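You operate a simulated robot arm through the tools that you are given. There is no shell and no other tool. Be economical: measure what you need, move in short steps, check, and stop when the job is done.

Carry out the task below with a simulated robot arm. There is one attempt and no reset: what you move stays moved.

TASK
Clamp the dirty brass block in the vise, scrub it clean and open the vise again.
Fine: orange brush, dabbed in the teal tin; the vise stays shut while you scrub; stand the brush back. Set down upright: orange brush. What is to be rubbed or washed off counts as gone when no trace of it is left.

It is judged by the outcome, as a careful person would: the job done as asked, and still so three seconds after it is handed in. It fails if anything else is knocked over, pushed out of place, dropped, spilled or broken.

THE ROBOT
A 7-joint arm with a two-finger parallel gripper, fixed in place. Base frame: the origin is at the foot of the arm, x ahead of it, y to its left, z up; the work surface is at about z = 880. Lengths are in mm, angles in rad, forces in N, time in s.
With the tool pointing down near the work surface it reaches from about 240 to 680 mm from the base axis. Its first joint turns from -1.152 to 1.152 rad. Payload 2.4 kg.
The tool frame sits at the grasp point between the pads (the TCP): z along the fingers, y along the line on which they close. The tips reach 30 mm beyond it. Largest opening 94 mm; finger width 28, thickness 10; the body of the gripper, 50 by 96 mm, starts 55 mm behind the TCP.
Orientation is that of the tool frame in the base frame, as a unit quaternion [x, y, z, w]. With the fingers straight down and closing along the base's y, the tool's x points along the base's -x, its y along +y and its z along -z.

THE INTERFACE
- The arm moves only by the tool apply_moves. Its argument "deltas" is a list of rows, each a list of 2 entries, a list of its own where there are three numbers: the shift along the base's x, y, z in units of 100 mm (1.0 is 100 mm), then the turn, a rotation vector about the base's x, y, z in units of 45 degrees (1.0 is 45 degrees). In form: [[[x, y, z], [wx, wy, wz]], ...]. A call has 1 to 12 rows; each row is the pose to reach, as a shift and turn from the pose commanded when the call began. "grip" is the finger opening in mm, from 0 to 94, set as the call begins (left out, the last holds). A call with a number of a shift or a turn outside -1 to 1 is refused whole. Each row takes 0.2 s and may step no farther than 50 mm and 0.15 rad from the row before; otherwise, or with a gripper value out of range, the whole call is refused. A pose out of reach is approached as far as the arm can. The call stops where the force on the tool passes 40 N (or 10 N more than at its start, if that is more) or the arm is blocked; 0.2 s more then pass. The fingers move at their own pace (about 153 mm/s each) and stop on an object; they squeeze with about 35 N. The grip force told is the motor's: it shows also when the fingers shut on nothing. Time passes only in rows, and 0.2 s behind the last, so rows that repeat a pose let the fingers close. It gives the time, the measured TCP pose, the force on the tool (base axes), the opening and the grip force at its end, in the units of the frame above (readings bear some noise), with the torque about the TCP (base axes, N m) and any sound that the robot's microphone picked up.
- Cameras (640 x 400 px; columns grow to the right, rows downward): "scene" is fixed at [44.7, 477.5, 1444.7]; the picture's right is [-0.69, -0.72, 0.00], its down [-0.40, 0.38, -0.83] and it looks along [0.60, -0.58, -0.55] (base axes); focal length 318 px, centre (320, 200). "wrist" rides on the gripper at [76, 14, -102] in the tool frame; the picture's right is [-0.18, 0.98, 0.00], its down [-0.75, -0.14, -0.64] and it looks along [-0.63, -0.12, 0.77] (tool axes); focal length 243 px, centre (320, 200). There is no depth. A picture from a camera that has moved, and an enlarged one, comes with that camera's place and axes in the base frame and with its lens.
- snapshot(camera): a new picture of that camera. No time passes.
- close_up(camera, box): a new picture of the part [left, top, right, bottom] of that camera's present view, enlarged. No time passes.
- finish_job(): hands the job in; it is judged then, once.

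Go step by step. Nothing tells you positions but the pictures and the camera data: compare them with the known pose of the tool, close in by small moves and look again before you grip or let go. The budget is 120 turns and 68 pictures, counting those below and the enlarged ones. Unless the task says otherwise, let go and move clear before handing in, and close with one line.

The tools are called after "Request:" by a JSON object that holds its "op" and its "data". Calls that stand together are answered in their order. apply_moves: Moves the arm, as the interface text tells. Its arguments: {"type":"object","properties":{"deltas":{"type":"array","items":{"type":"array"}},"grip":{"type":"number"}},"required":["deltas"]} The other tools are called the same way: snapshot (camera) takes a picture; close_up (camera, box) takes an enlarged picture of a part of a camera's view; finish_job () hands the job in.

At the start:

```text
time: 0.0
position: [361.9, 0.5, 1256.5]
tcp_rot: [0.0, 1.0, 0.0, 0.0]
contact_force: [-0.5, -0.1, 0.6]
wrist_torque: [-0.03, -0.01, -0.02]
gripper_width: 93.9
grasp_force: 0.1
```

scene: 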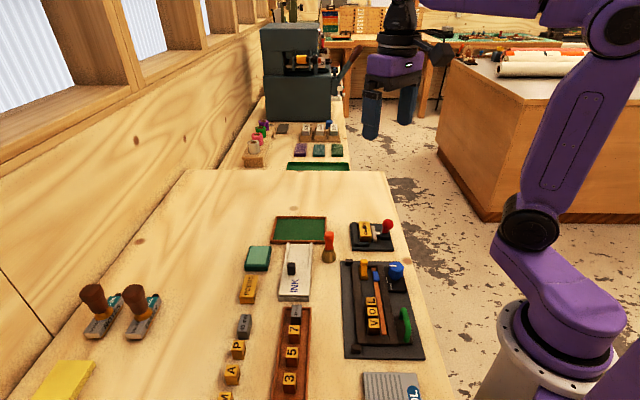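
wrist: 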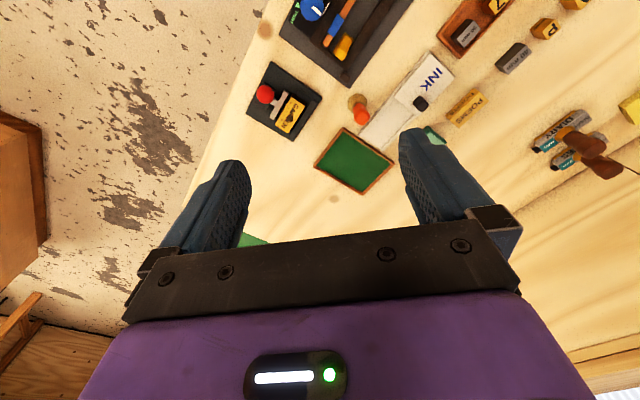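

I see a bench with small brass type blocks, a small vise-like fixture with a red-knob lever, a green tray and an orange brush. I'll look closer at each.

Request:
{"op": "close_up", "data": {"camera": "scene", "box": [230, 200, 430, 325]}}

Request:
{"op": "close_up", "data": {"camera": "scene", "box": [200, 275, 440, 400]}}

Request:
{"op": "close_up", "data": {"camera": "wrist", "box": [230, 0, 470, 150]}}

```text
3.20 times, centred on (330, 262) of scene
camera zoom: at [44.7, 477.5, 1444.7], right [-0.69, -0.72, 0.0], down [-0.4, 0.38, -0.83], along [0.6, -0.58, -0.55], focal length 1019 px, centre (288, 0)
```

zoom: 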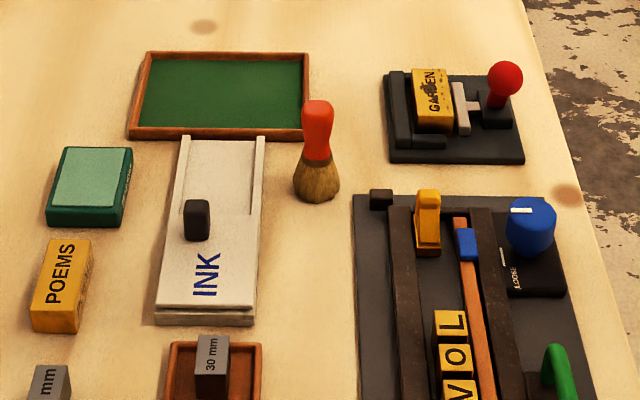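

```text
2.67 times, centred on (320, 338) of scene
camera zoom: at [44.7, 477.5, 1444.7], right [-0.69, -0.72, 0.0], down [-0.4, 0.38, -0.83], along [0.6, -0.58, -0.55], focal length 849 px, centre (320, -167)
```

zoom: 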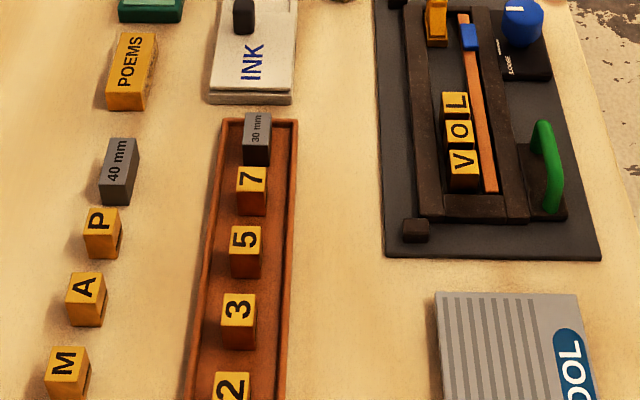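

```text
2.67 times, centred on (350, 75) of wrist
camera zoom: at [285.6, 14.8, 1358.2], right [0.18, 0.98, 0.0], down [0.75, -0.14, 0.64], along [0.63, -0.12, -0.77], focal length 647 px, centre (240, 533)
```

zoom: 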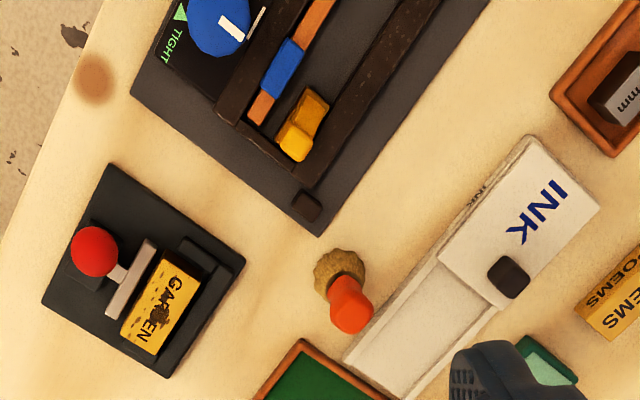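

The dirty block "GARDEN" sits between the jaws of the small vise near (437,-70), and the brush stands near (446,57). I'll move back to look at the vise closely.

Request:
{"op": "apply_moves", "data": {"deltas": [[[-0.18, -0.1, -0.42], [0, 0, 0]], [[-0.36, -0.2, -0.82], [0, 0, 0]], [[-0.54, -0.3, -1.0], [0, 0, 0]], [[-0.72, -0.4, -1.0], [0, 0, 0]]]}}

Request:
{"op": "apply_moves", "data": {"deltas": [[[0, 0, -0.35], [0, 0, 0]], [[0, 0, -0.7], [0, 0, 0]]]}}

Request:
{"op": "snapshot", "data": {"camera": "wrist"}}

```text
time: 1.0
position: [289.5, -41.7, 1153.8]
tcp_rot: [0.0, 1.0, -0.001, 0.0]
contact_force: [-0.1, -0.2, 0.9]
wrist_torque: [-0.04, -0.02, 0.0]
gripper_width: 94.3
grasp_force: 0.0
```

```text
time: 1.6
position: [291.2, -42.7, 1083.2]
tcp_rot: [0.0, 1.0, 0.0, 0.0]
contact_force: [1.0, -0.1, 0.2]
wrist_torque: [-0.02, -0.02, -0.02]
gripper_width: 93.9
grasp_force: 0.1
```

```text
62 pictures are left
camera wrist: at [214.7, -28.5, 1183.4], right [0.18, 0.98, 0.0], down [0.75, -0.14, 0.64], along [0.63, -0.12, -0.77], focal length 243 px, centre (320, 200)
```

wrist: 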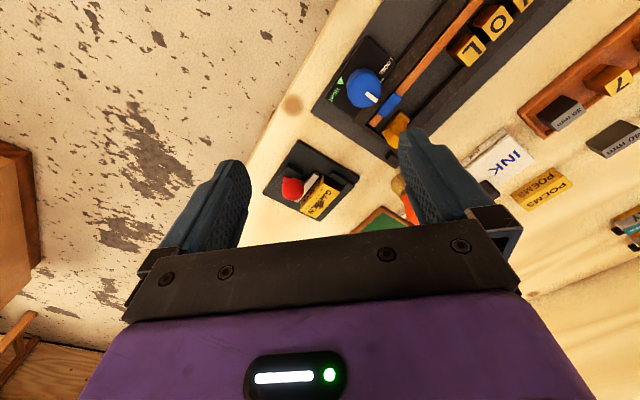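

Request:
{"op": "close_up", "data": {"camera": "wrist", "box": [250, 130, 370, 230]}}

Request:
{"op": "close_up", "data": {"camera": "scene", "box": [340, 210, 410, 260]}}

```text
4.00 times, centred on (310, 180) of wrist
camera zoom: at [214.7, -28.5, 1183.4], right [0.18, 0.98, 0.0], down [0.75, -0.14, 0.64], along [0.63, -0.12, -0.77], focal length 970 px, centre (360, 280)
```

zoom: 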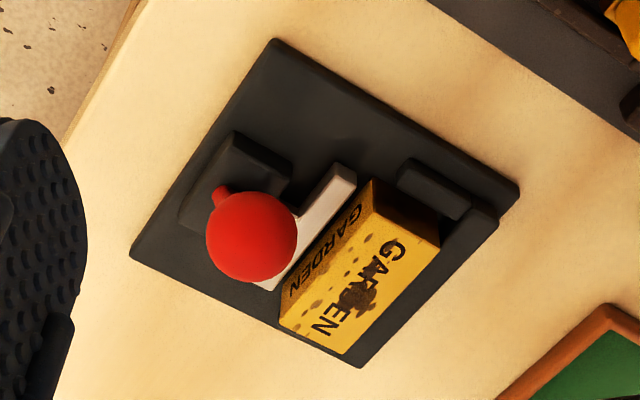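

```text
8.00 times, centred on (375, 235) of scene
camera zoom: at [44.7, 477.5, 1444.7], right [-0.69, -0.72, 0.0], down [-0.4, 0.38, -0.83], along [0.6, -0.58, -0.55], focal length 2547 px, centre (-120, -80)
```

zoom: 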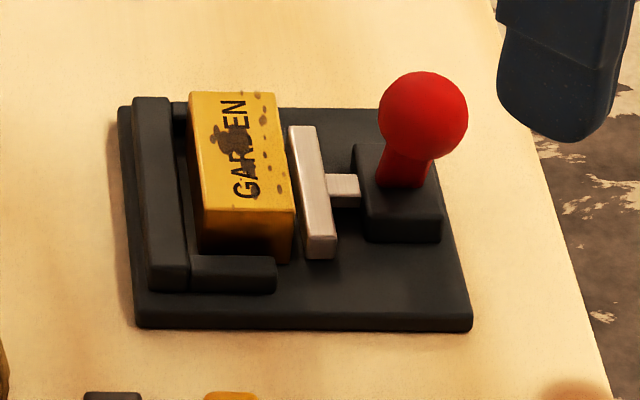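

The vise is turned about 45°, with jaw axis along (-0.7,-0.7). The red ball is near (392,-100,938), and its lever seems to lean sideways. I'll go lower for a better view.

Request:
{"op": "apply_moves", "data": {"deltas": [[[0, -0.15, -0.4], [0, 0, 0]], [[0, -0.3, -0.8], [0, 0, 0]], [[-0.1, -0.45, -1.0], [0, 0, 0]]]}}

Request:
{"op": "close_up", "data": {"camera": "wrist", "box": [240, 60, 400, 180]}}

```text
time: 2.4
position: [279.8, -84.2, 983.9]
tcp_rot: [0.0, 1.0, 0.0, 0.0]
contact_force: [0.0, 0.6, -0.3]
wrist_torque: [0.0, -0.01, 0.02]
gripper_width: 94.0
grasp_force: 0.1
```

```text
3.33 times, centred on (320, 120) of wrist
camera zoom: at [203.7, -69.5, 1085.8], right [0.18, 0.98, 0.0], down [0.75, -0.14, 0.64], along [0.63, -0.12, -0.77], focal length 809 px, centre (320, 467)
```

zoom: 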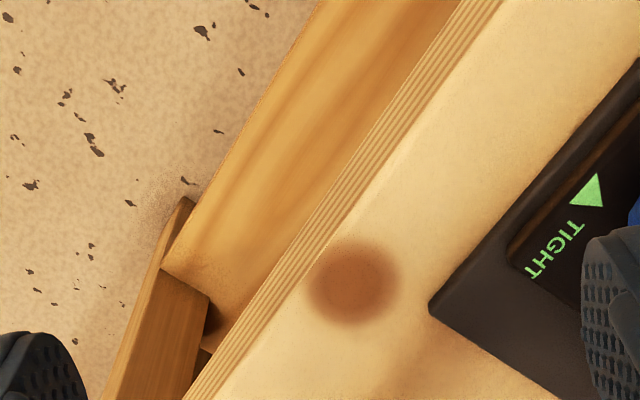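

Request:
{"op": "close_up", "data": {"camera": "wrist", "box": [240, 130, 440, 255]}}

```text
3.20 times, centred on (340, 192) of wrist
camera zoom: at [203.7, -69.5, 1085.8], right [0.18, 0.98, 0.0], down [0.75, -0.14, 0.64], along [0.63, -0.12, -0.77], focal length 776 px, centre (256, 224)
```

zoom: 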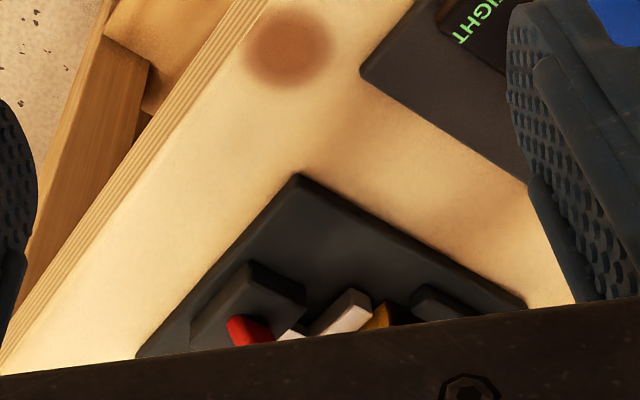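

The gripper body blocks the view here; I'll go up a bit.

Request:
{"op": "apply_moves", "data": {"deltas": [[[0, 0, 0.4], [0, 0, 0]], [[-0.2, 0, 0.6], [0, 0, 0]]]}}

Request:
{"op": "close_up", "data": {"camera": "wrist", "box": [260, 150, 400, 237]}}

```text
time: 3.0
position: [260.4, -86.8, 1044.1]
tcp_rot: [0.0, 1.0, 0.0, -0.001]
contact_force: [0.5, -0.2, -1.1]
wrist_torque: [-0.03, -0.05, -0.01]
gripper_width: 93.9
grasp_force: 0.0
```

```text
4.57 times, centred on (330, 194) of wrist
camera zoom: at [184.0, -71.0, 1146.6], right [0.18, 0.98, 0.0], down [0.75, -0.14, 0.64], along [0.63, -0.12, -0.77], focal length 1109 px, centre (274, 230)
```

zoom: 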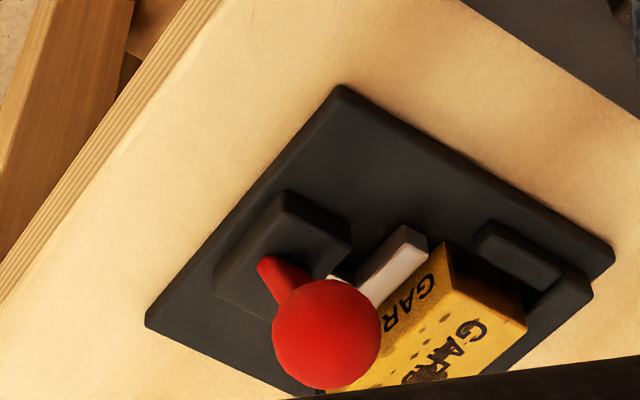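

The lever leans toward +y and looks like it swings across. I'll turn the tool 45° to line up with the vise and look along its axis.

Request:
{"op": "apply_moves", "data": {"deltas": [[[0.1, -0.17, 0.1], [0, 0, 0.17]], [[0.2, -0.34, 0.1], [0, 0, 0.34]], [[0.3, -0.5, 0.1], [0, 0, 0.51]], [[0.4, -0.67, 0.1], [0, 0, 0.68]], [[0.5, -0.84, 0.1], [0, 0, 0.84]], [[0.6, -1.0, 0.1], [0, 0, 1.0]]]}}

Request:
{"op": "snapshot", "data": {"camera": "wrist"}}

```text
time: 4.4
position: [320.5, -185.1, 1054.9]
tcp_rot: [-0.383, 0.924, 0.0, 0.0]
contact_force: [0.8, -0.7, 1.1]
wrist_torque: [0.04, 0.01, 0.01]
gripper_width: 93.9
grasp_force: 0.1
```

```text
56 pictures are left
camera wrist: at [256.0, -228.5, 1156.8], right [-0.57, 0.82, 0.0], down [0.63, 0.43, 0.64], along [0.53, 0.36, -0.77], focal length 243 px, centre (320, 200)
```

wrist: 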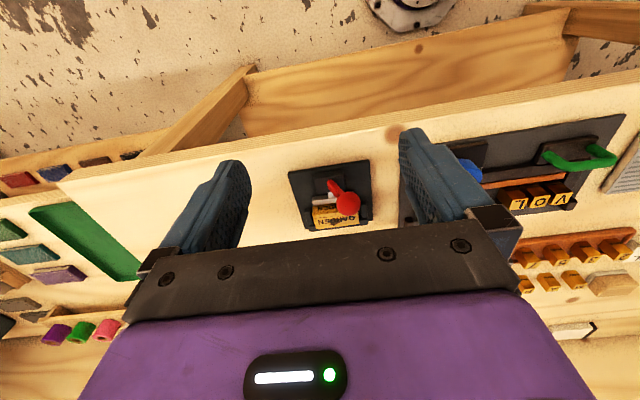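

Request:
{"op": "close_up", "data": {"camera": "wrist", "box": [280, 155, 380, 230]}}

```text
5.33 times, centred on (330, 192) of wrist
camera zoom: at [256.0, -228.5, 1156.8], right [-0.57, 0.82, 0.0], down [0.63, 0.43, 0.64], along [0.53, 0.36, -0.77], focal length 1294 px, centre (267, 240)
```

zoom: 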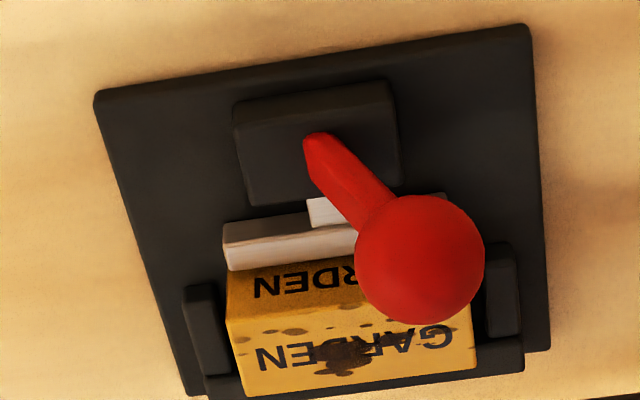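

The lever leans to the picture's right, i.e. along -b = (-0.707, 0.707), and should swing across. I'll close the fingers, place them beside the ball and push it along +b.

Request:
{"op": "apply_moves", "data": {"deltas": [[[0.15, 0.35, 0], [0, 0, 0]], [[0.3, 0.7, -0.2], [0, 0, 0]], [[0.45, 0.98, -0.4], [0, 0, 0]]], "grip": 0}}

Request:
{"op": "apply_moves", "data": {"deltas": [[[0.0, 0.15, -0.3], [0, 0, 0]], [[0.0, 0.15, -0.55], [0, 0, 0]]]}}

Request:
{"op": "close_up", "data": {"camera": "scene", "box": [320, 180, 440, 260]}}

```text
time: 5.2
position: [365.1, -86.5, 1016.4]
tcp_rot: [-0.383, 0.924, 0.0, 0.0]
contact_force: [-1.1, 0.6, -0.6]
wrist_torque: [0.01, -0.01, -0.01]
gripper_width: 0.0
grasp_force: 32.7
```

```text
time: 5.8
position: [365.8, -71.6, 960.3]
tcp_rot: [-0.382, 0.924, 0.0, 0.0]
contact_force: [0.5, 0.1, -0.6]
wrist_torque: [-0.05, 0.0, -0.05]
gripper_width: 0.0
grasp_force: 33.2
```

```text
5.00 times, centred on (380, 220) of scene
camera zoom: at [44.7, 477.5, 1444.7], right [-0.69, -0.72, 0.0], down [-0.4, 0.38, -0.83], along [0.6, -0.58, -0.55], focal length 1592 px, centre (20, 100)
```

zoom: 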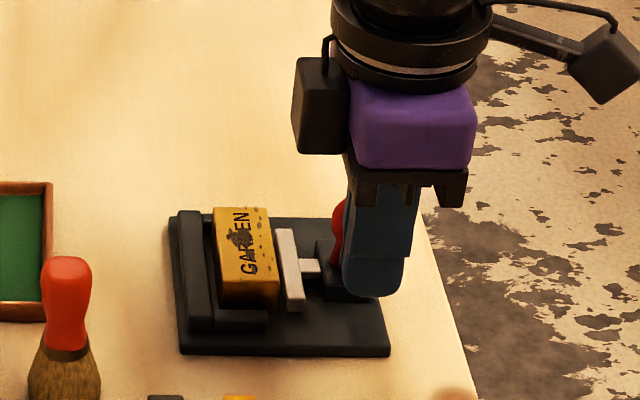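

Fingers are beside the ball, slightly off to the lever side. I'll shift 8 mm over and push along +b in small steps.

Request:
{"op": "apply_moves", "data": {"deltas": [[[0.055, 0.055, -0.05], [0, 0, 0]], [[0.125, -0.015, -0.05], [0, 0, 0]], [[0.195, -0.085, -0.05], [0, 0, 0]], [[0.265, -0.155, -0.05], [0, 0, 0]]]}}

Request:
{"op": "close_up", "data": {"camera": "scene", "box": [320, 180, 440, 260]}}

```text
time: 6.8
position: [390.5, -88.2, 957.3]
tcp_rot: [-0.383, 0.924, 0.0, 0.0]
contact_force: [-3.9, -0.7, 12.8]
wrist_torque: [-0.18, -0.03, -0.05]
gripper_width: 0.1
grasp_force: 33.2
stopped in row 4: the force on the tool passed its limit at 47 N (the readings are from after the stop); the commanded pose is now the measured one
```

```text
5.00 times, centred on (380, 220) of scene
camera zoom: at [44.4, 477.6, 1444.7], right [-0.69, -0.72, 0.0], down [-0.4, 0.38, -0.83], along [0.6, -0.58, -0.55], focal length 1592 px, centre (20, 100)
```

zoom: 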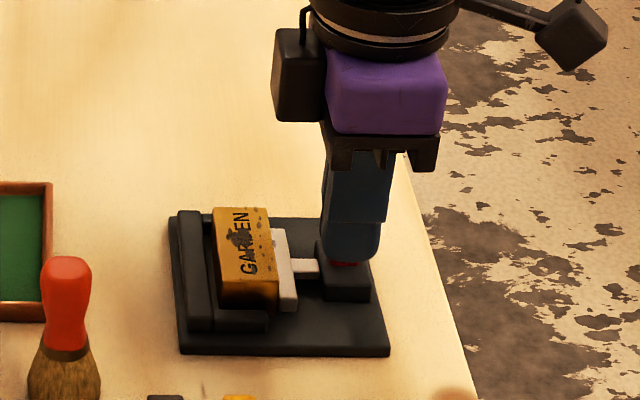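

The jaw has advanced toward the block. I'll back off along -b, go up, and look.

Request:
{"op": "apply_moves", "data": {"deltas": [[[-0.1, 0.1, 0.05], [0, 0, 0]], [[-0.2, 0.2, 0.4], [0, 0, 0]], [[-0.4, 0.0, 0.8], [0, 0, 0]], [[-0.6, -0.3, 1.0], [0, 0, 0]], [[-0.75, -0.7, 1.0], [0, 0, 0]], [[-0.75, -0.95, 1.0], [0, 0, 0]]]}}

Request:
{"op": "close_up", "data": {"camera": "wrist", "box": [280, 155, 380, 230]}}

Request:
{"op": "close_up", "data": {"camera": "scene", "box": [340, 210, 410, 260]}}

```text
time: 8.2
position: [315.6, -183.0, 1057.4]
tcp_rot: [-0.382, 0.924, 0.001, 0.0]
contact_force: [-0.2, 0.3, -1.1]
wrist_torque: [0.02, 0.01, -0.02]
gripper_width: 0.0
grasp_force: 32.6
```

```text
5.33 times, centred on (330, 192) of wrist
camera zoom: at [251.2, -226.0, 1159.2], right [-0.56, 0.83, 0.0], down [0.63, 0.43, 0.64], along [0.53, 0.36, -0.77], focal length 1294 px, centre (267, 240)
```

zoom: 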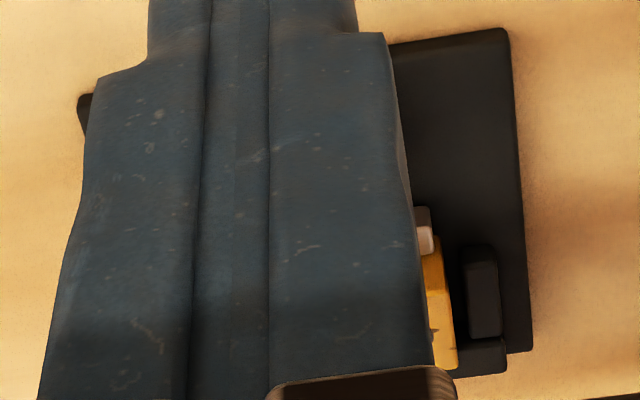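

```text
8.00 times, centred on (375, 235) of scene
camera zoom: at [44.7, 477.5, 1444.7], right [-0.69, -0.72, 0.0], down [-0.4, 0.38, -0.83], along [0.6, -0.58, -0.55], focal length 2547 px, centre (-120, -80)
```

zoom: 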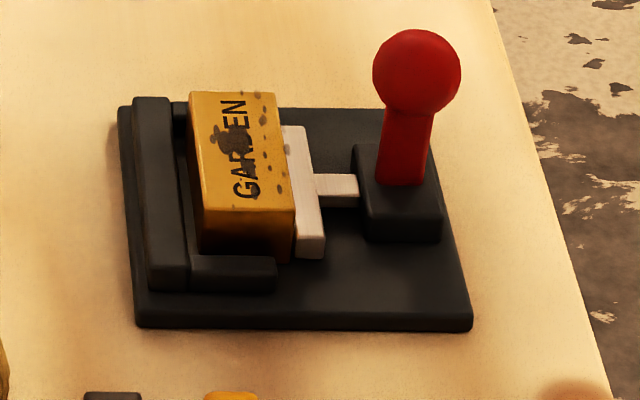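

The lever is now upright and the jaw has just reached the block; it needs to swing on to clamp. I'll go back and push further with smaller steps.

Request:
{"op": "apply_moves", "data": {"deltas": [[[0, 0.3, 0], [0, 0, 0]], [[0.15, 0.7, 0], [0, 0, 0]], [[0.35, 1.0, -0.1], [0, 0, 0]], [[0.5, 1.0, -0.5], [0, 0, 0]], [[0.6, 1.0, -0.9], [0, 0, 0]], [[0.63, 1.0, -1.0], [0, 0, 0]]]}}

Request:
{"op": "apply_moves", "data": {"deltas": [[[0.035, -0.035, -0.02], [0, 0, 0]], [[0.07, -0.07, -0.02], [0, 0, 0]], [[0.105, -0.105, -0.02], [0, 0, 0]], [[0.13, -0.13, -0.02], [0, 0, 0]], [[0.155, -0.155, -0.02], [0, 0, 0]], [[0.18, -0.18, -0.02], [0, 0, 0]], [[0.205, -0.205, -0.02], [0, 0, 0]], [[0.23, -0.23, -0.02], [0, 0, 0]]]}}

Request:
{"op": "close_up", "data": {"camera": "scene", "box": [340, 210, 410, 260]}}

```text
time: 9.6
position: [380.3, -85.1, 959.1]
tcp_rot: [-0.383, 0.924, -0.001, 0.001]
contact_force: [0.2, 0.2, -0.3]
wrist_torque: [-0.02, -0.04, 0.03]
gripper_width: 0.1
grasp_force: 33.3
```

```text
time: 11.4
position: [401.4, -106.7, 955.7]
tcp_rot: [-0.383, 0.924, 0.0, 0.0]
contact_force: [-0.5, -0.1, 1.2]
wrist_torque: [0.04, -0.02, 0.01]
gripper_width: 0.0
grasp_force: 32.7
```

```text
8.00 times, centred on (375, 235) of scene
camera zoom: at [44.7, 477.5, 1444.7], right [-0.69, -0.72, 0.0], down [-0.4, 0.38, -0.83], along [0.6, -0.58, -0.55], focal length 2547 px, centre (-120, -80)
```

zoom: 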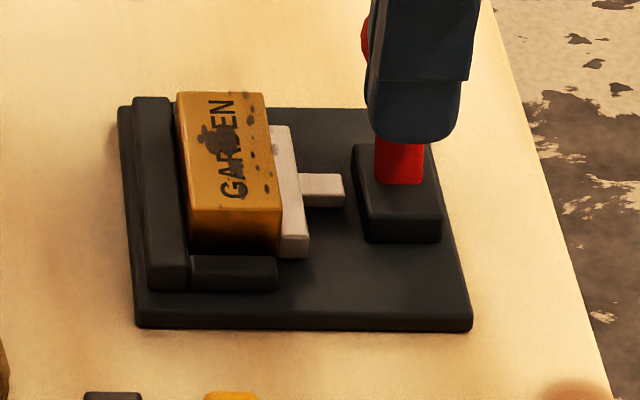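

The block is now moved against the fixed jaw. I'll continue pushing until it stops.

Request:
{"op": "apply_moves", "data": {"deltas": [[[0.025, -0.025, 0], [0, 0, 0]], [[0.05, -0.05, 0], [0, 0, 0]], [[0.075, -0.075, 0], [0, 0, 0]], [[0.1, -0.1, 0], [0, 0, 0]], [[0.125, -0.125, 0], [0, 0, 0]], [[0.15, -0.15, 0], [0, 0, 0]]]}}

Request:
{"op": "close_up", "data": {"camera": "scene", "box": [340, 210, 410, 260]}}

```text
time: 12.2
position: [405.6, -109.5, 954.1]
tcp_rot: [-0.385, 0.923, 0.007, -0.008]
contact_force: [-6.4, 7.3, 5.2]
wrist_torque: [0.08, 0.06, -0.02]
gripper_width: 0.0
grasp_force: 33.0
stopped in row 4: the force on the tool passed its limit at 46 N (the readings are from after the stop); the commanded pose is now the measured one
```

```text
8.00 times, centred on (375, 235) of scene
camera zoom: at [44.5, 477.7, 1444.7], right [-0.69, -0.72, 0.0], down [-0.4, 0.38, -0.83], along [0.6, -0.58, -0.55], focal length 2547 px, centre (-120, -80)
```

zoom: 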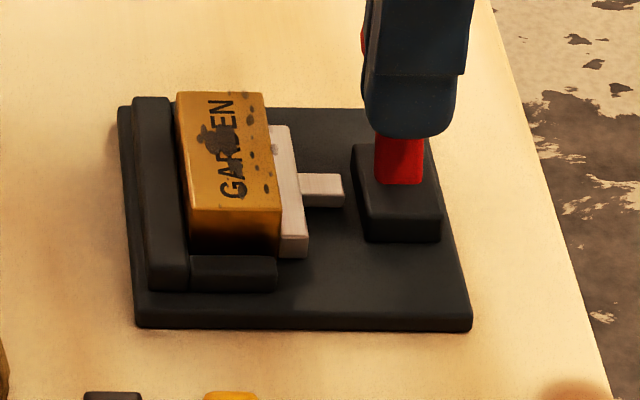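

The lever hit a firm stop with the block pressed on the fixed jaw. I'll back off and check that it holds.

Request:
{"op": "apply_moves", "data": {"deltas": [[[-0.1, 0.1, 0.05], [0, 0, 0]], [[-0.2, 0.2, 0.4], [0, 0, 0]], [[-0.4, 0.0, 0.8], [0, 0, 0]], [[-0.6, -0.3, 1.0], [0, 0, 0]], [[-0.8, -0.6, 1.0], [0, 0, 0]], [[-0.9, -0.9, 1.0], [0, 0, 0]]], "grip": 94}}

Request:
{"op": "close_up", "data": {"camera": "wrist", "box": [280, 145, 400, 235]}}

Request:
{"op": "close_up", "data": {"camera": "scene", "box": [340, 210, 410, 260]}}

```text
time: 12.7
position: [384.9, -88.3, 955.7]
tcp_rot: [-0.39, 0.92, 0.021, -0.024]
contact_force: [-41.0, 44.6, 52.0]
wrist_torque: [-0.75, -0.76, 0.03]
gripper_width: 58.1
grasp_force: 0.1
stopped in row 2: the force on the tool passed its limit at 50 N (the readings are from after the stop); the commanded pose is now the measured one
```

```text
4.44 times, centred on (340, 190) of wrist
camera zoom: at [327.7, -135.3, 1060.7], right [-0.58, 0.81, 0.05], down [0.66, 0.43, 0.61], along [0.48, 0.39, -0.79], focal length 1078 px, centre (231, 244)
```

zoom: 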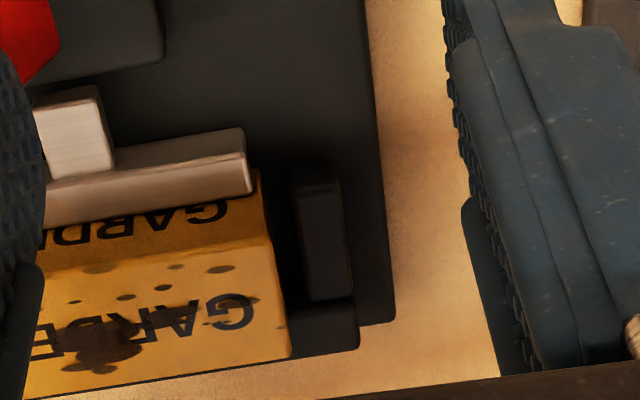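

```text
8.00 times, centred on (375, 235) of scene
camera zoom: at [42.8, 479.0, 1444.3], right [-0.69, -0.72, 0.0], down [-0.4, 0.38, -0.84], along [0.6, -0.58, -0.55], focal length 2547 px, centre (-120, -80)
```

zoom: 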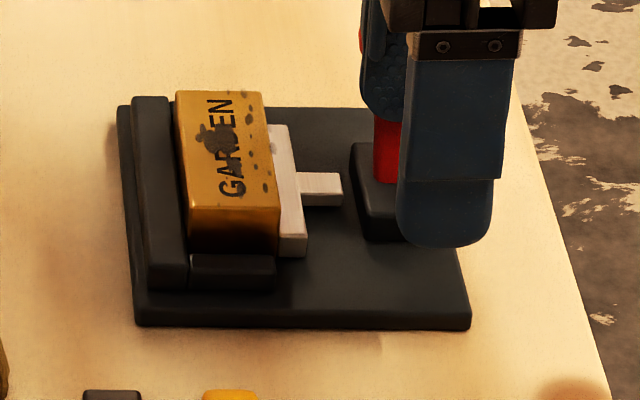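

Opening while beside the ball pressed a finger on it; I'll set the fingers a bit narrower and back off along -b.

Request:
{"op": "apply_moves", "data": {"deltas": [[[-0.1, 0.1, 0], [0, 0, 0]], [[-0.2, 0.2, 0], [0, 0, 0]], [[-0.25, 0.25, 0.2], [0, 0, 0]], [[-0.3, 0.3, 0.6], [0, 0, 0]], [[-0.3, 0.3, 1.0], [0, 0, 0]]], "grip": 40}}

```text
time: 13.8
position: [360.3, -66.6, 1056.0]
tcp_rot: [-0.387, 0.922, 0.015, -0.017]
contact_force: [-0.1, 0.0, 0.9]
wrist_torque: [0.01, 0.03, -0.02]
gripper_width: 40.0
grasp_force: 0.1
```

Request:
{"op": "apply_moves", "data": {"deltas": [[[-0.15, -0.25, 0], [-0.019, -0.055, -0.011]], [[-0.3, -0.6, 0], [-0.019, -0.055, -0.011]], [[-0.4, -0.95, 0], [-0.019, -0.055, -0.011]]], "grip": 94}}

Request:
{"op": "close_up", "data": {"camera": "wrist", "box": [280, 145, 400, 235]}}

Request:
{"op": "close_up", "data": {"camera": "scene", "box": [340, 210, 410, 260]}}

```text
time: 14.7
position: [322.0, -161.6, 1055.4]
tcp_rot: [-0.383, 0.924, -0.002, 0.0]
contact_force: [-0.2, 0.3, -0.5]
wrist_torque: [0.02, 0.0, 0.02]
gripper_width: 94.0
grasp_force: 0.0
```

```text
4.44 times, centred on (340, 190) of wrist
camera zoom: at [256.7, -203.5, 1157.0], right [-0.57, 0.82, 0.0], down [0.63, 0.44, 0.64], along [0.53, 0.36, -0.77], focal length 1078 px, centre (231, 244)
```

zoom: 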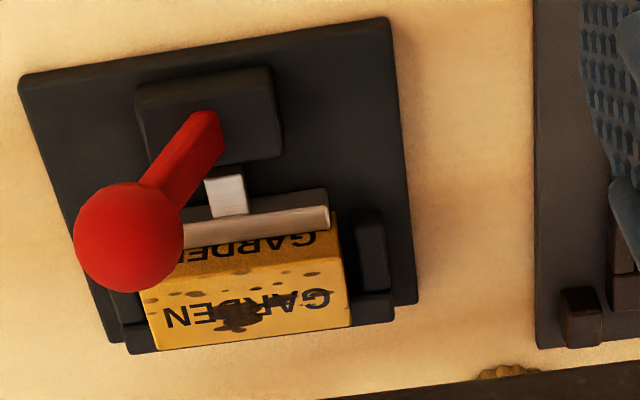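

```text
8.00 times, centred on (375, 235) of scene
camera zoom: at [44.7, 477.6, 1444.7], right [-0.69, -0.72, 0.0], down [-0.4, 0.38, -0.83], along [0.6, -0.58, -0.55], focal length 2547 px, centre (-120, -80)
```

zoom: 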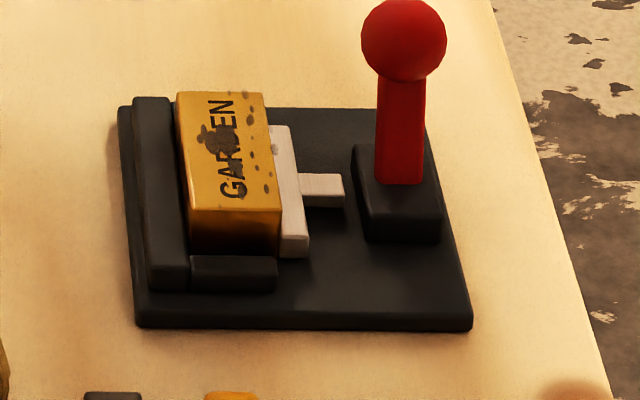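

Vise is clamped: the lever swung over and the block sits against the fixed jaw (top ≈ z 911, centre ≈ (446,-71)). Now I'll view the brush and the teal tin.

Request:
{"op": "apply_moves", "data": {"deltas": [[[0.15, 0.3, 0.2], [0, 0, 0]], [[0.3, 0.6, 0.4], [0, 0, 0]], [[0.44, 0.9, 0.5], [0, 0, 0]]]}}

Request:
{"op": "apply_moves", "data": {"deltas": [[[0.15, 0.3, 0], [0, 0, 0]], [[0.3, 0.6, 0], [0, 0, 0]], [[0.44, 0.9, 0], [0, 0, 0]]]}}

Request:
{"op": "snapshot", "data": {"camera": "wrist"}}

```text
time: 15.4
position: [365.9, -70.6, 1105.7]
tcp_rot: [-0.384, 0.923, -0.002, 0.0]
contact_force: [-0.6, 0.8, 0.0]
wrist_torque: [-0.01, -0.02, -0.04]
gripper_width: 94.0
grasp_force: 0.0
```

```text
time: 16.2
position: [409.8, 20.5, 1104.2]
tcp_rot: [-0.384, 0.923, -0.002, 0.001]
contact_force: [-0.2, 0.2, -0.4]
wrist_torque: [0.02, 0.04, 0.0]
gripper_width: 94.3
grasp_force: 0.0
```

```text
44 pictures are left
camera wrist: at [344.6, -23.1, 1206.7], right [-0.57, 0.82, 0.0], down [0.63, 0.44, 0.64], along [0.53, 0.36, -0.77], focal length 243 px, centre (320, 200)
```

wrist: 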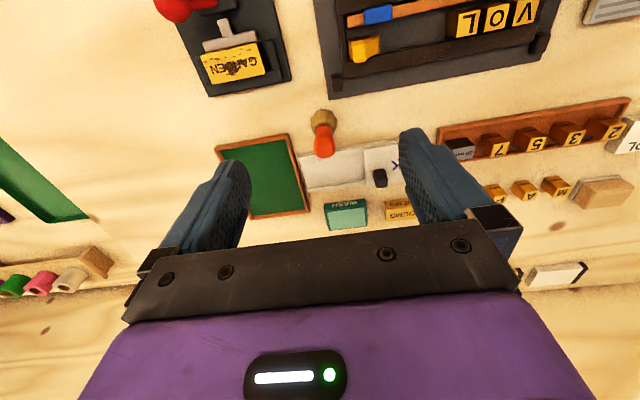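

Request:
{"op": "close_up", "data": {"camera": "wrist", "box": [280, 95, 400, 240]}}

Request:
{"op": "close_up", "data": {"camera": "scene", "box": [235, 220, 345, 290]}}

```text
2.76 times, centred on (340, 168) of wrist
camera zoom: at [344.6, -23.1, 1206.7], right [-0.57, 0.82, 0.0], down [0.63, 0.44, 0.64], along [0.53, 0.36, -0.77], focal length 669 px, centre (265, 290)
```

zoom: 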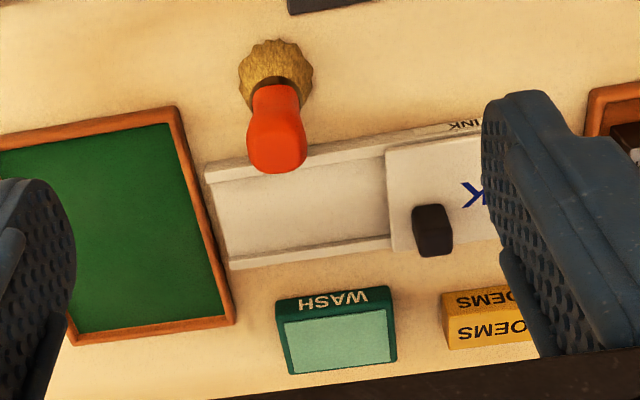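

```text
5.71 times, centred on (290, 255) of scene
camera zoom: at [44.7, 477.5, 1444.7], right [-0.69, -0.72, 0.0], down [-0.4, 0.38, -0.83], along [0.6, -0.58, -0.55], focal length 1819 px, centre (491, -114)
```

zoom: 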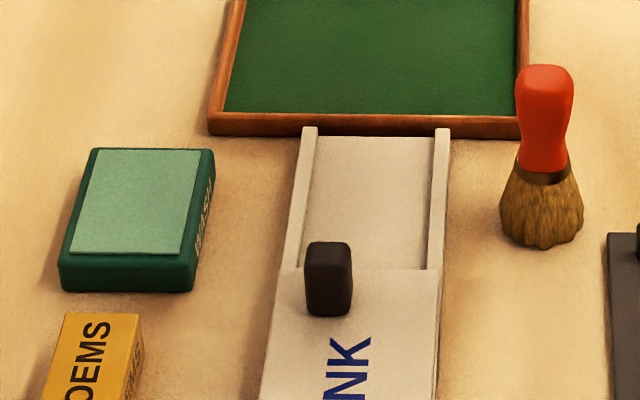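

Brush is at about (448,54) standing 92 mm tall, and the teal WASH tin at about (565,183) with its top near z 900. I'll go above the brush and check alignment.

Request:
{"op": "apply_moves", "data": {"deltas": [[[0.19, 0.17, -0.3], [0, 0, 0]], [[0.38, 0.335, -0.6], [0, 0, 0]], [[0.38, 0.335, -0.9], [0, 0, 0]]], "grip": 60}}

Request:
{"op": "snapshot", "data": {"camera": "wrist"}}

Request:
{"op": "close_up", "data": {"camera": "scene", "box": [270, 180, 390, 270]}}

```text
time: 17.1
position: [448.4, 51.2, 1014.4]
tcp_rot: [-0.384, 0.923, -0.002, 0.002]
contact_force: [0.2, 0.1, 0.2]
wrist_torque: [0.02, -0.01, 0.0]
gripper_width: 60.1
grasp_force: 0.1
```

```text
41 pictures are left
camera wrist: at [383.9, 8.8, 1116.0], right [-0.57, 0.82, 0.0], down [0.63, 0.44, 0.64], along [0.53, 0.36, -0.77], focal length 243 px, centre (320, 200)
```

wrist: 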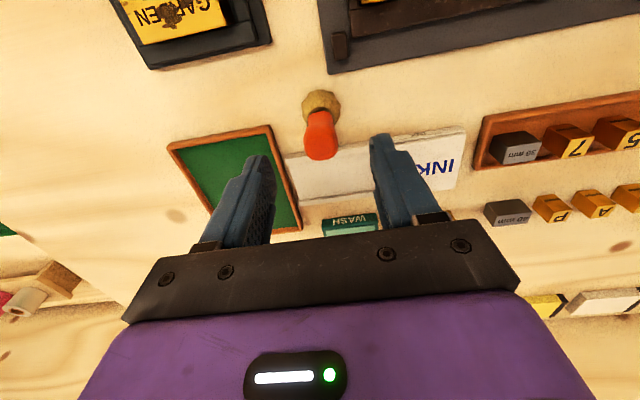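

```text
4.44 times, centred on (330, 225) of scene
camera zoom: at [44.7, 477.5, 1444.7], right [-0.69, -0.72, 0.0], down [-0.4, 0.38, -0.83], along [0.6, -0.58, -0.55], focal length 1415 px, centre (276, 89)
```

zoom: 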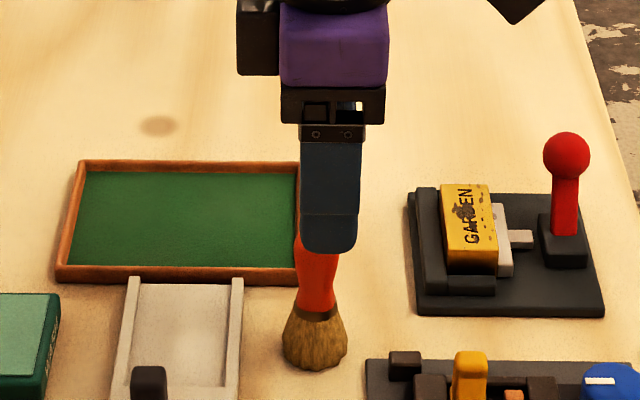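

Alignment is within a few mm; I'll shift by (+1.5,+4.5), descend to z≈948 and grip.

Request:
{"op": "apply_moves", "data": {"deltas": [[[0.015, 0.045, 0], [0, 0, 0]], [[0.015, 0.045, -0.35], [0, 0, 0]], [[0.015, 0.045, -0.66], [0, 0, 0]]]}}

Request:
{"op": "close_up", "data": {"camera": "scene", "box": [270, 180, 390, 270]}}

Request:
{"op": "snapshot", "data": {"camera": "wrist"}}

```text
time: 17.9
position: [449.5, 56.0, 948.7]
tcp_rot: [-0.384, 0.923, -0.002, 0.002]
contact_force: [0.6, -0.5, -0.4]
wrist_torque: [0.0, -0.03, 0.0]
gripper_width: 59.8
grasp_force: 0.1
```

```text
4.44 times, centred on (330, 225) of scene
camera zoom: at [44.7, 477.5, 1444.7], right [-0.69, -0.72, 0.0], down [-0.4, 0.38, -0.83], along [0.6, -0.58, -0.55], focal length 1415 px, centre (276, 89)
```

zoom: 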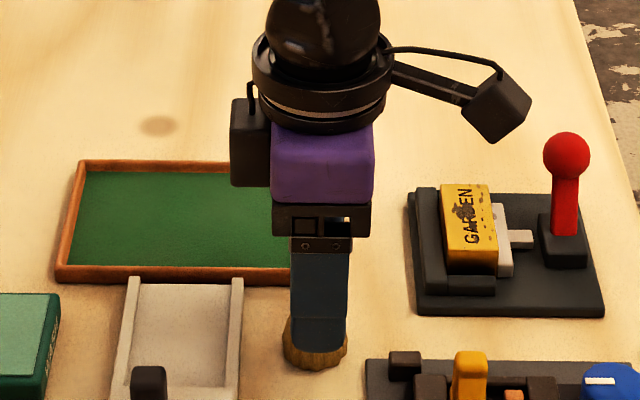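

```text
38 pictures are left
camera wrist: at [385.5, 13.2, 1050.0], right [-0.57, 0.82, 0.0], down [0.63, 0.44, 0.64], along [0.53, 0.36, -0.77], focal length 243 px, centre (320, 200)
```

wrist: 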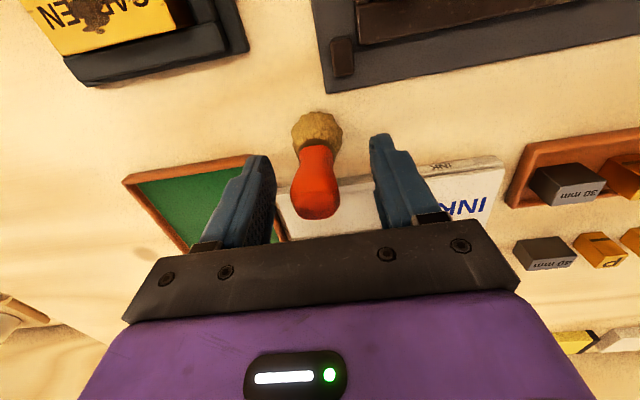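

The handle is centred between the fingers; I'll close on it and lift.

Request:
{"op": "apply_moves", "data": {"deltas": [[[0, 0, 0], [0, 0, 0]], [[0, 0, 0], [0, 0, 0]], [[0, 0, 0], [0, 0, 0]]], "grip": 0}}

Request:
{"op": "apply_moves", "data": {"deltas": [[[0, 0, 0.2], [0, 0, 0]], [[0, 0, 0.5], [0, 0, 0]]]}}

Request:
{"op": "close_up", "data": {"camera": "scene", "box": [250, 180, 390, 280]}}

```text
time: 18.6
position: [451.4, 57.3, 949.5]
tcp_rot: [-0.383, 0.924, -0.002, 0.002]
contact_force: [0.3, 0.8, 4.0]
wrist_torque: [0.06, -0.11, 0.05]
gripper_width: 28.9
grasp_force: 34.9
```

```text
time: 19.2
position: [450.5, 56.1, 997.1]
tcp_rot: [-0.383, 0.924, -0.002, 0.0]
contact_force: [0.0, 1.4, -0.3]
wrist_torque: [0.01, 0.0, -0.01]
gripper_width: 28.8
grasp_force: 34.7
```

```text
4.00 times, centred on (320, 230) of scene
camera zoom: at [44.7, 477.5, 1444.7], right [-0.69, -0.72, 0.0], down [-0.4, 0.38, -0.83], along [0.6, -0.58, -0.55], focal length 1274 px, centre (320, 80)
```

zoom: 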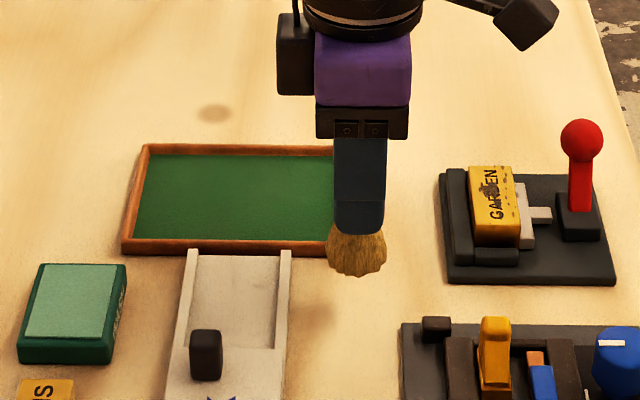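

Brush held (bristle tip ≈ 69 mm below TCP). Next I go over the teal tin.

Request:
{"op": "apply_moves", "data": {"deltas": [[[0, 0, 0.25], [0, 0, 0]], [[0.3, 0.33, 0.25], [0, 0, 0]], [[0.6, 0.66, 0.25], [0, 0, 0]], [[0.9, 0.98, 0.25], [0, 0, 0]]]}}

Request:
{"op": "apply_moves", "data": {"deltas": [[[0.125, 0.14, 0], [0, 0, 0]], [[0.245, 0.285, 0], [0, 0, 0]], [[0.245, 0.285, -0.2], [0, 0, 0]]]}}

Request:
{"op": "close_up", "data": {"camera": "scene", "box": [200, 190, 340, 290]}}

Request:
{"op": "snapshot", "data": {"camera": "wrist"}}

```text
time: 20.2
position: [543.9, 157.2, 1021.2]
tcp_rot: [-0.384, 0.923, -0.001, 0.001]
contact_force: [-0.7, -0.4, -0.3]
wrist_torque: [-0.01, 0.0, 0.0]
gripper_width: 28.8
grasp_force: 35.3
```

```text
time: 21.1
position: [563.0, 185.2, 1002.6]
tcp_rot: [-0.384, 0.923, -0.001, 0.001]
contact_force: [-1.0, 0.4, -1.2]
wrist_torque: [0.0, 0.01, -0.01]
gripper_width: 28.7
grasp_force: 34.8
```

```text
4.00 times, centred on (270, 240) of scene
camera zoom: at [44.7, 477.5, 1444.7], right [-0.69, -0.72, 0.0], down [-0.4, 0.38, -0.83], along [0.6, -0.58, -0.55], focal length 1274 px, centre (520, 40)
```

zoom: 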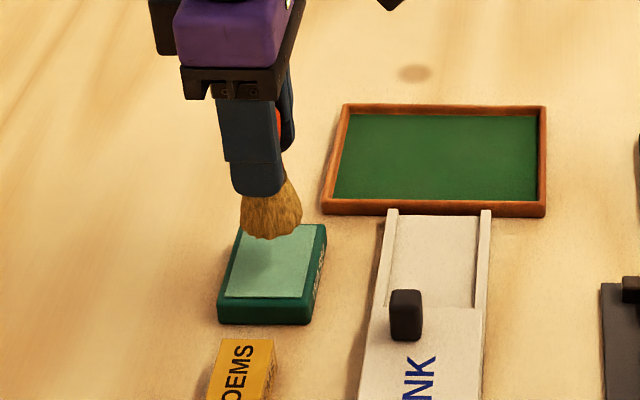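

```text
35 pictures are left
camera wrist: at [497.9, 142.2, 1105.2], right [-0.57, 0.82, 0.0], down [0.63, 0.44, 0.64], along [0.53, 0.36, -0.77], focal length 243 px, centre (320, 200)
```

wrist: 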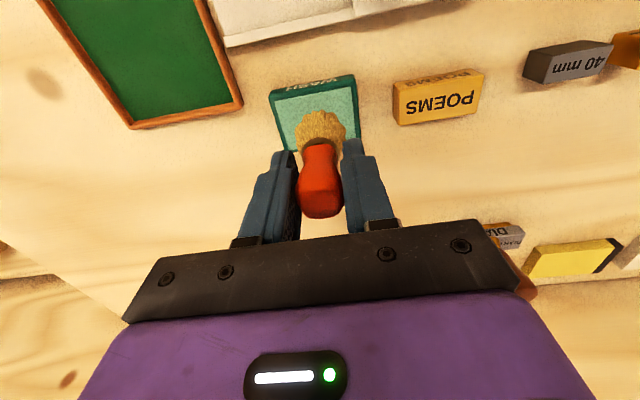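

Well aligned over the tin; I'll lower to dab gently.

Request:
{"op": "apply_moves", "data": {"deltas": [[[0, 0, -0.2], [0, 0, 0]], [[0, 0, -0.3], [0, 0, 0]], [[0, 0, -0.34], [0, 0, 0]], [[0, 0, -0.36], [0, 0, 0]]]}}

Request:
{"op": "close_up", "data": {"camera": "scene", "box": [200, 190, 340, 290]}}

```text
time: 22.1
position: [564.9, 185.1, 968.8]
tcp_rot: [-0.384, 0.923, -0.002, 0.002]
contact_force: [0.3, -0.5, -0.1]
wrist_torque: [-0.03, 0.02, 0.01]
gripper_width: 28.8
grasp_force: 35.3
```

```text
4.00 times, centred on (270, 240) of scene
camera zoom: at [44.7, 477.5, 1444.7], right [-0.69, -0.72, 0.0], down [-0.4, 0.38, -0.83], along [0.6, -0.58, -0.55], focal length 1274 px, centre (520, 40)
```

zoom: 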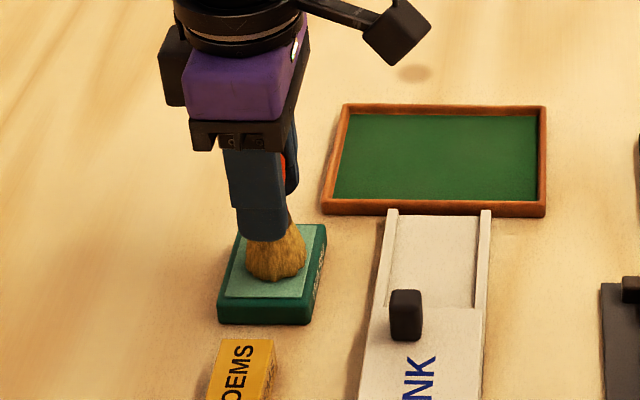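

Close to contact; lowering further in millimetres.

Request:
{"op": "apply_moves", "data": {"deltas": [[[0, 0, -0.01], [0, 0, 0]], [[0, 0, -0.02], [0, 0, 0]], [[0, 0, -0.03], [0, 0, 0]]]}}

```text
time: 22.9
position: [563.2, 184.3, 969.1]
tcp_rot: [-0.384, 0.923, -0.002, 0.004]
contact_force: [-2.3, 3.1, 32.1]
wrist_torque: [0.0, 0.26, -0.02]
gripper_width: 28.7
grasp_force: 34.9
```

Firm contact with the wash pad. I'll lift and check the brush.

Request:
{"op": "apply_moves", "data": {"deltas": [[[0, 0, 0.03], [0, 0, 0]], [[0, 0, 0.25], [0, 0, 0]], [[0, 0, 0.55], [0, 0, 0]]]}}

Request:
{"op": "close_up", "data": {"camera": "scene", "box": [220, 200, 320, 280]}}

```text
time: 23.6
position: [561.4, 182.6, 1021.5]
tcp_rot: [-0.383, 0.924, -0.001, -0.001]
contact_force: [0.2, 0.0, -1.4]
wrist_torque: [0.0, -0.01, -0.03]
gripper_width: 28.7
grasp_force: 35.1
```

```text
5.00 times, centred on (270, 240) of scene
camera zoom: at [44.7, 477.5, 1444.7], right [-0.69, -0.72, 0.0], down [-0.4, 0.38, -0.83], along [0.6, -0.58, -0.55], focal length 1592 px, centre (570, 0)
```

zoom: 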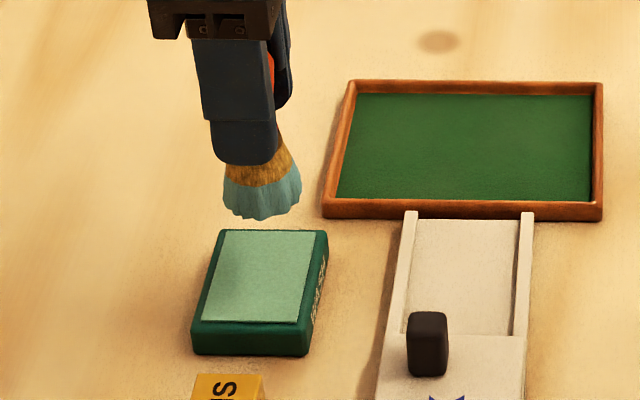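

The bristles are loaded (teal tip). I'll carry it over to the block.

Request:
{"op": "apply_moves", "data": {"deltas": [[[-0.15, -0.33, 0], [0, 0, 0]], [[-0.3, -0.66, 0], [0, 0, 0]], [[-0.45, -1.0, 0], [0, 0, 0]]]}}

Request:
{"op": "apply_moves", "data": {"deltas": [[[-0.15, -0.33, 0], [0, 0, 0]], [[-0.3, -0.66, 0], [0, 0, 0]], [[-0.45, -1.0, 0], [0, 0, 0]]]}}

Request:
{"op": "apply_moves", "data": {"deltas": [[[-0.12, -0.26, 0], [0, 0, 0]], [[-0.24, -0.53, 0], [0, 0, 0]], [[-0.24, -0.53, -0.2], [0, 0, 0]]]}}

Request:
{"op": "close_up", "data": {"camera": "scene", "box": [320, 180, 430, 260]}}

Request:
{"op": "snapshot", "data": {"camera": "wrist"}}

```text
time: 24.4
position: [519.9, 82.3, 1020.0]
tcp_rot: [-0.384, 0.923, -0.002, 0.002]
contact_force: [-1.3, -0.4, -0.7]
wrist_torque: [-0.02, -0.02, 0.03]
gripper_width: 28.7
grasp_force: 34.7
```

```text
time: 25.2
position: [473.2, -19.9, 1021.5]
tcp_rot: [-0.383, 0.924, -0.001, 0.002]
contact_force: [0.6, 0.4, -0.3]
wrist_torque: [0.01, 0.01, -0.02]
gripper_width: 28.9
grasp_force: 34.9
```

```text
time: 26.1
position: [450.3, -72.3, 998.8]
tcp_rot: [-0.384, 0.923, -0.002, 0.001]
contact_force: [-0.6, -0.1, -0.2]
wrist_torque: [-0.02, 0.02, 0.02]
gripper_width: 29.0
grasp_force: 34.8
```

```text
5.00 times, centred on (375, 220) of scene
camera zoom: at [44.7, 477.5, 1444.7], right [-0.69, -0.72, 0.0], down [-0.4, 0.38, -0.83], along [0.6, -0.58, -0.55], focal length 1592 px, centre (45, 100)
```

zoom: 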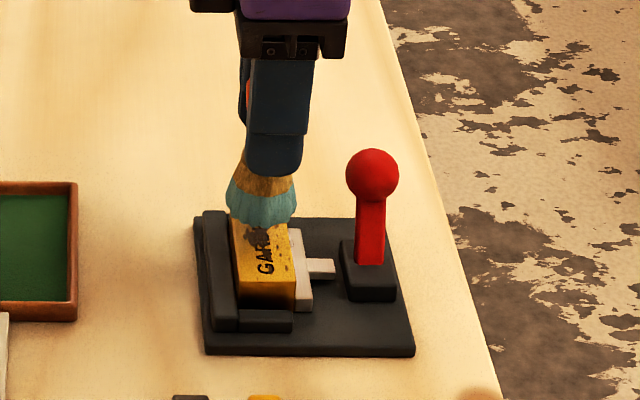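

```text
31 pictures are left
camera wrist: at [385.8, -115.3, 1101.1], right [-0.57, 0.82, 0.0], down [0.63, 0.44, 0.64], along [0.53, 0.36, -0.77], focal length 243 px, centre (320, 200)
```

wrist: 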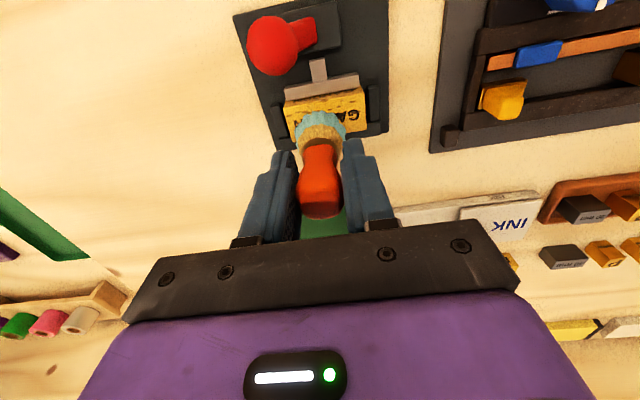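

The brush is centred over the block. I'll lower until it touches.

Request:
{"op": "apply_moves", "data": {"deltas": [[[-0.02, 0, -0.1], [0, 0, 0]], [[-0.02, 0, -0.15], [0, 0, 0]], [[-0.02, 0, -0.18], [0, 0, 0]], [[-0.02, 0, -0.2], [0, 0, 0]]]}}

```text
time: 27.1
position: [449.4, -69.3, 981.2]
tcp_rot: [-0.383, 0.924, -0.002, 0.001]
contact_force: [-1.6, -1.5, 6.9]
wrist_torque: [-0.03, 0.18, 0.04]
gripper_width: 28.6
grasp_force: 34.9
```

Light contact (7 N). I'll scrub in strokes along the block's long axis with a bit more pressure.

Request:
{"op": "apply_moves", "data": {"deltas": [[[0.07, -0.07, -0.02], [0, 0, 0]], [[0.127, -0.127, -0.02], [0, 0, 0]], [[0.057, -0.057, -0.02], [0, 0, 0]], [[-0.014, 0.014, -0.02], [0, 0, 0]], [[-0.085, 0.085, -0.02], [0, 0, 0]], [[-0.127, 0.127, -0.02], [0, 0, 0]], [[-0.057, 0.057, -0.02], [0, 0, 0]], [[0.014, -0.014, -0.02], [0, 0, 0]], [[0.085, -0.085, -0.02], [0, 0, 0]], [[0.127, -0.127, -0.02], [0, 0, 0]], [[0.057, -0.057, -0.02], [0, 0, 0]], [[0, 0, -0.02], [0, 0, 0]]]}}

Request:
{"op": "close_up", "data": {"camera": "scene", "box": [320, 180, 430, 260]}}

```text
time: 28.0
position: [452.3, -73.3, 981.6]
tcp_rot: [-0.382, 0.924, -0.007, 0.007]
contact_force: [-2.2, 0.0, 9.9]
wrist_torque: [0.05, 0.37, 0.0]
gripper_width: 28.7
grasp_force: 34.6
stopped in row 4: the force on the tool passed its limit at 42 N (the readings are from after the stop); the commanded pose is now the measured one
```

```text
5.00 times, centred on (375, 220) of scene
camera zoom: at [44.5, 477.5, 1444.7], right [-0.69, -0.72, 0.0], down [-0.4, 0.38, -0.83], along [0.6, -0.58, -0.55], focal length 1592 px, centre (45, 100)
```

zoom: 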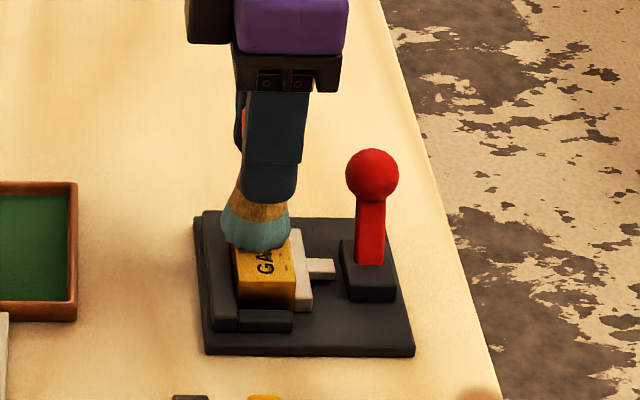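

Pressure was a bit too high; I'll repeat with lighter pressure and a slight shift toward the block's centre line.

Request:
{"op": "apply_moves", "data": {"deltas": [[[-0.015, -0.015, 0.005], [0, 0, 0]], [[0.04, -0.07, 0.005], [0, 0, 0]], [[0.08, -0.11, 0.005], [0, 0, 0]], [[0.03, -0.06, 0.005], [0, 0, 0]], [[-0.03, 0.0, 0.005], [0, 0, 0]], [[-0.085, 0.055, 0.005], [0, 0, 0]], [[-0.14, 0.11, 0.005], [0, 0, 0]], [[-0.18, 0.15, 0.005], [0, 0, 0]], [[-0.13, 0.1, 0.005], [0, 0, 0]], [[-0.07, 0.04, 0.005], [0, 0, 0]], [[-0.01, -0.02, 0.005], [0, 0, 0]], [[0.05, -0.08, 0.005], [0, 0, 0]]]}}

```text
time: 30.6
position: [457.6, -81.0, 981.3]
tcp_rot: [-0.382, 0.924, -0.006, 0.007]
contact_force: [-0.4, 0.0, -0.3]
wrist_torque: [-0.02, -0.04, 0.0]
gripper_width: 28.5
grasp_force: 35.1
```

Strokes done with light contact; I'll lift and check the block.

Request:
{"op": "apply_moves", "data": {"deltas": [[[0, 0, 0.2], [0, 0, 0]], [[-0.2, 0.3, 0.4], [0, 0, 0]], [[-0.2, 0.75, 0.4], [0, 0, 0]]]}}

Request:
{"op": "close_up", "data": {"camera": "scene", "box": [325, 180, 425, 260]}}

```text
time: 31.4
position: [438.7, -4.7, 1020.3]
tcp_rot: [-0.382, 0.924, -0.005, 0.007]
contact_force: [0.2, 0.1, -0.1]
wrist_torque: [-0.03, -0.01, 0.01]
gripper_width: 28.7
grasp_force: 34.7
```

```text
5.00 times, centred on (375, 220) of scene
camera zoom: at [44.7, 477.5, 1444.7], right [-0.69, -0.72, 0.0], down [-0.4, 0.38, -0.83], along [0.6, -0.58, -0.55], focal length 1592 px, centre (45, 100)
```

zoom: 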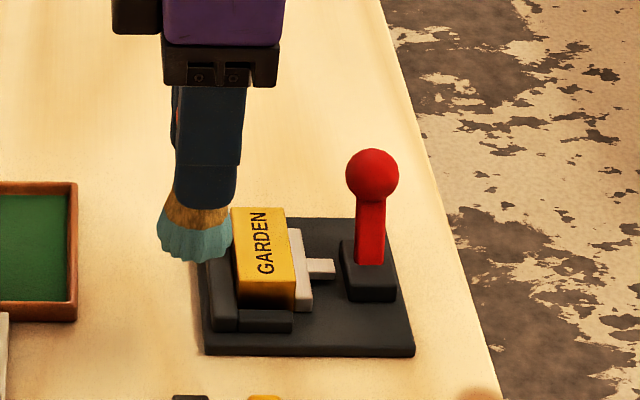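

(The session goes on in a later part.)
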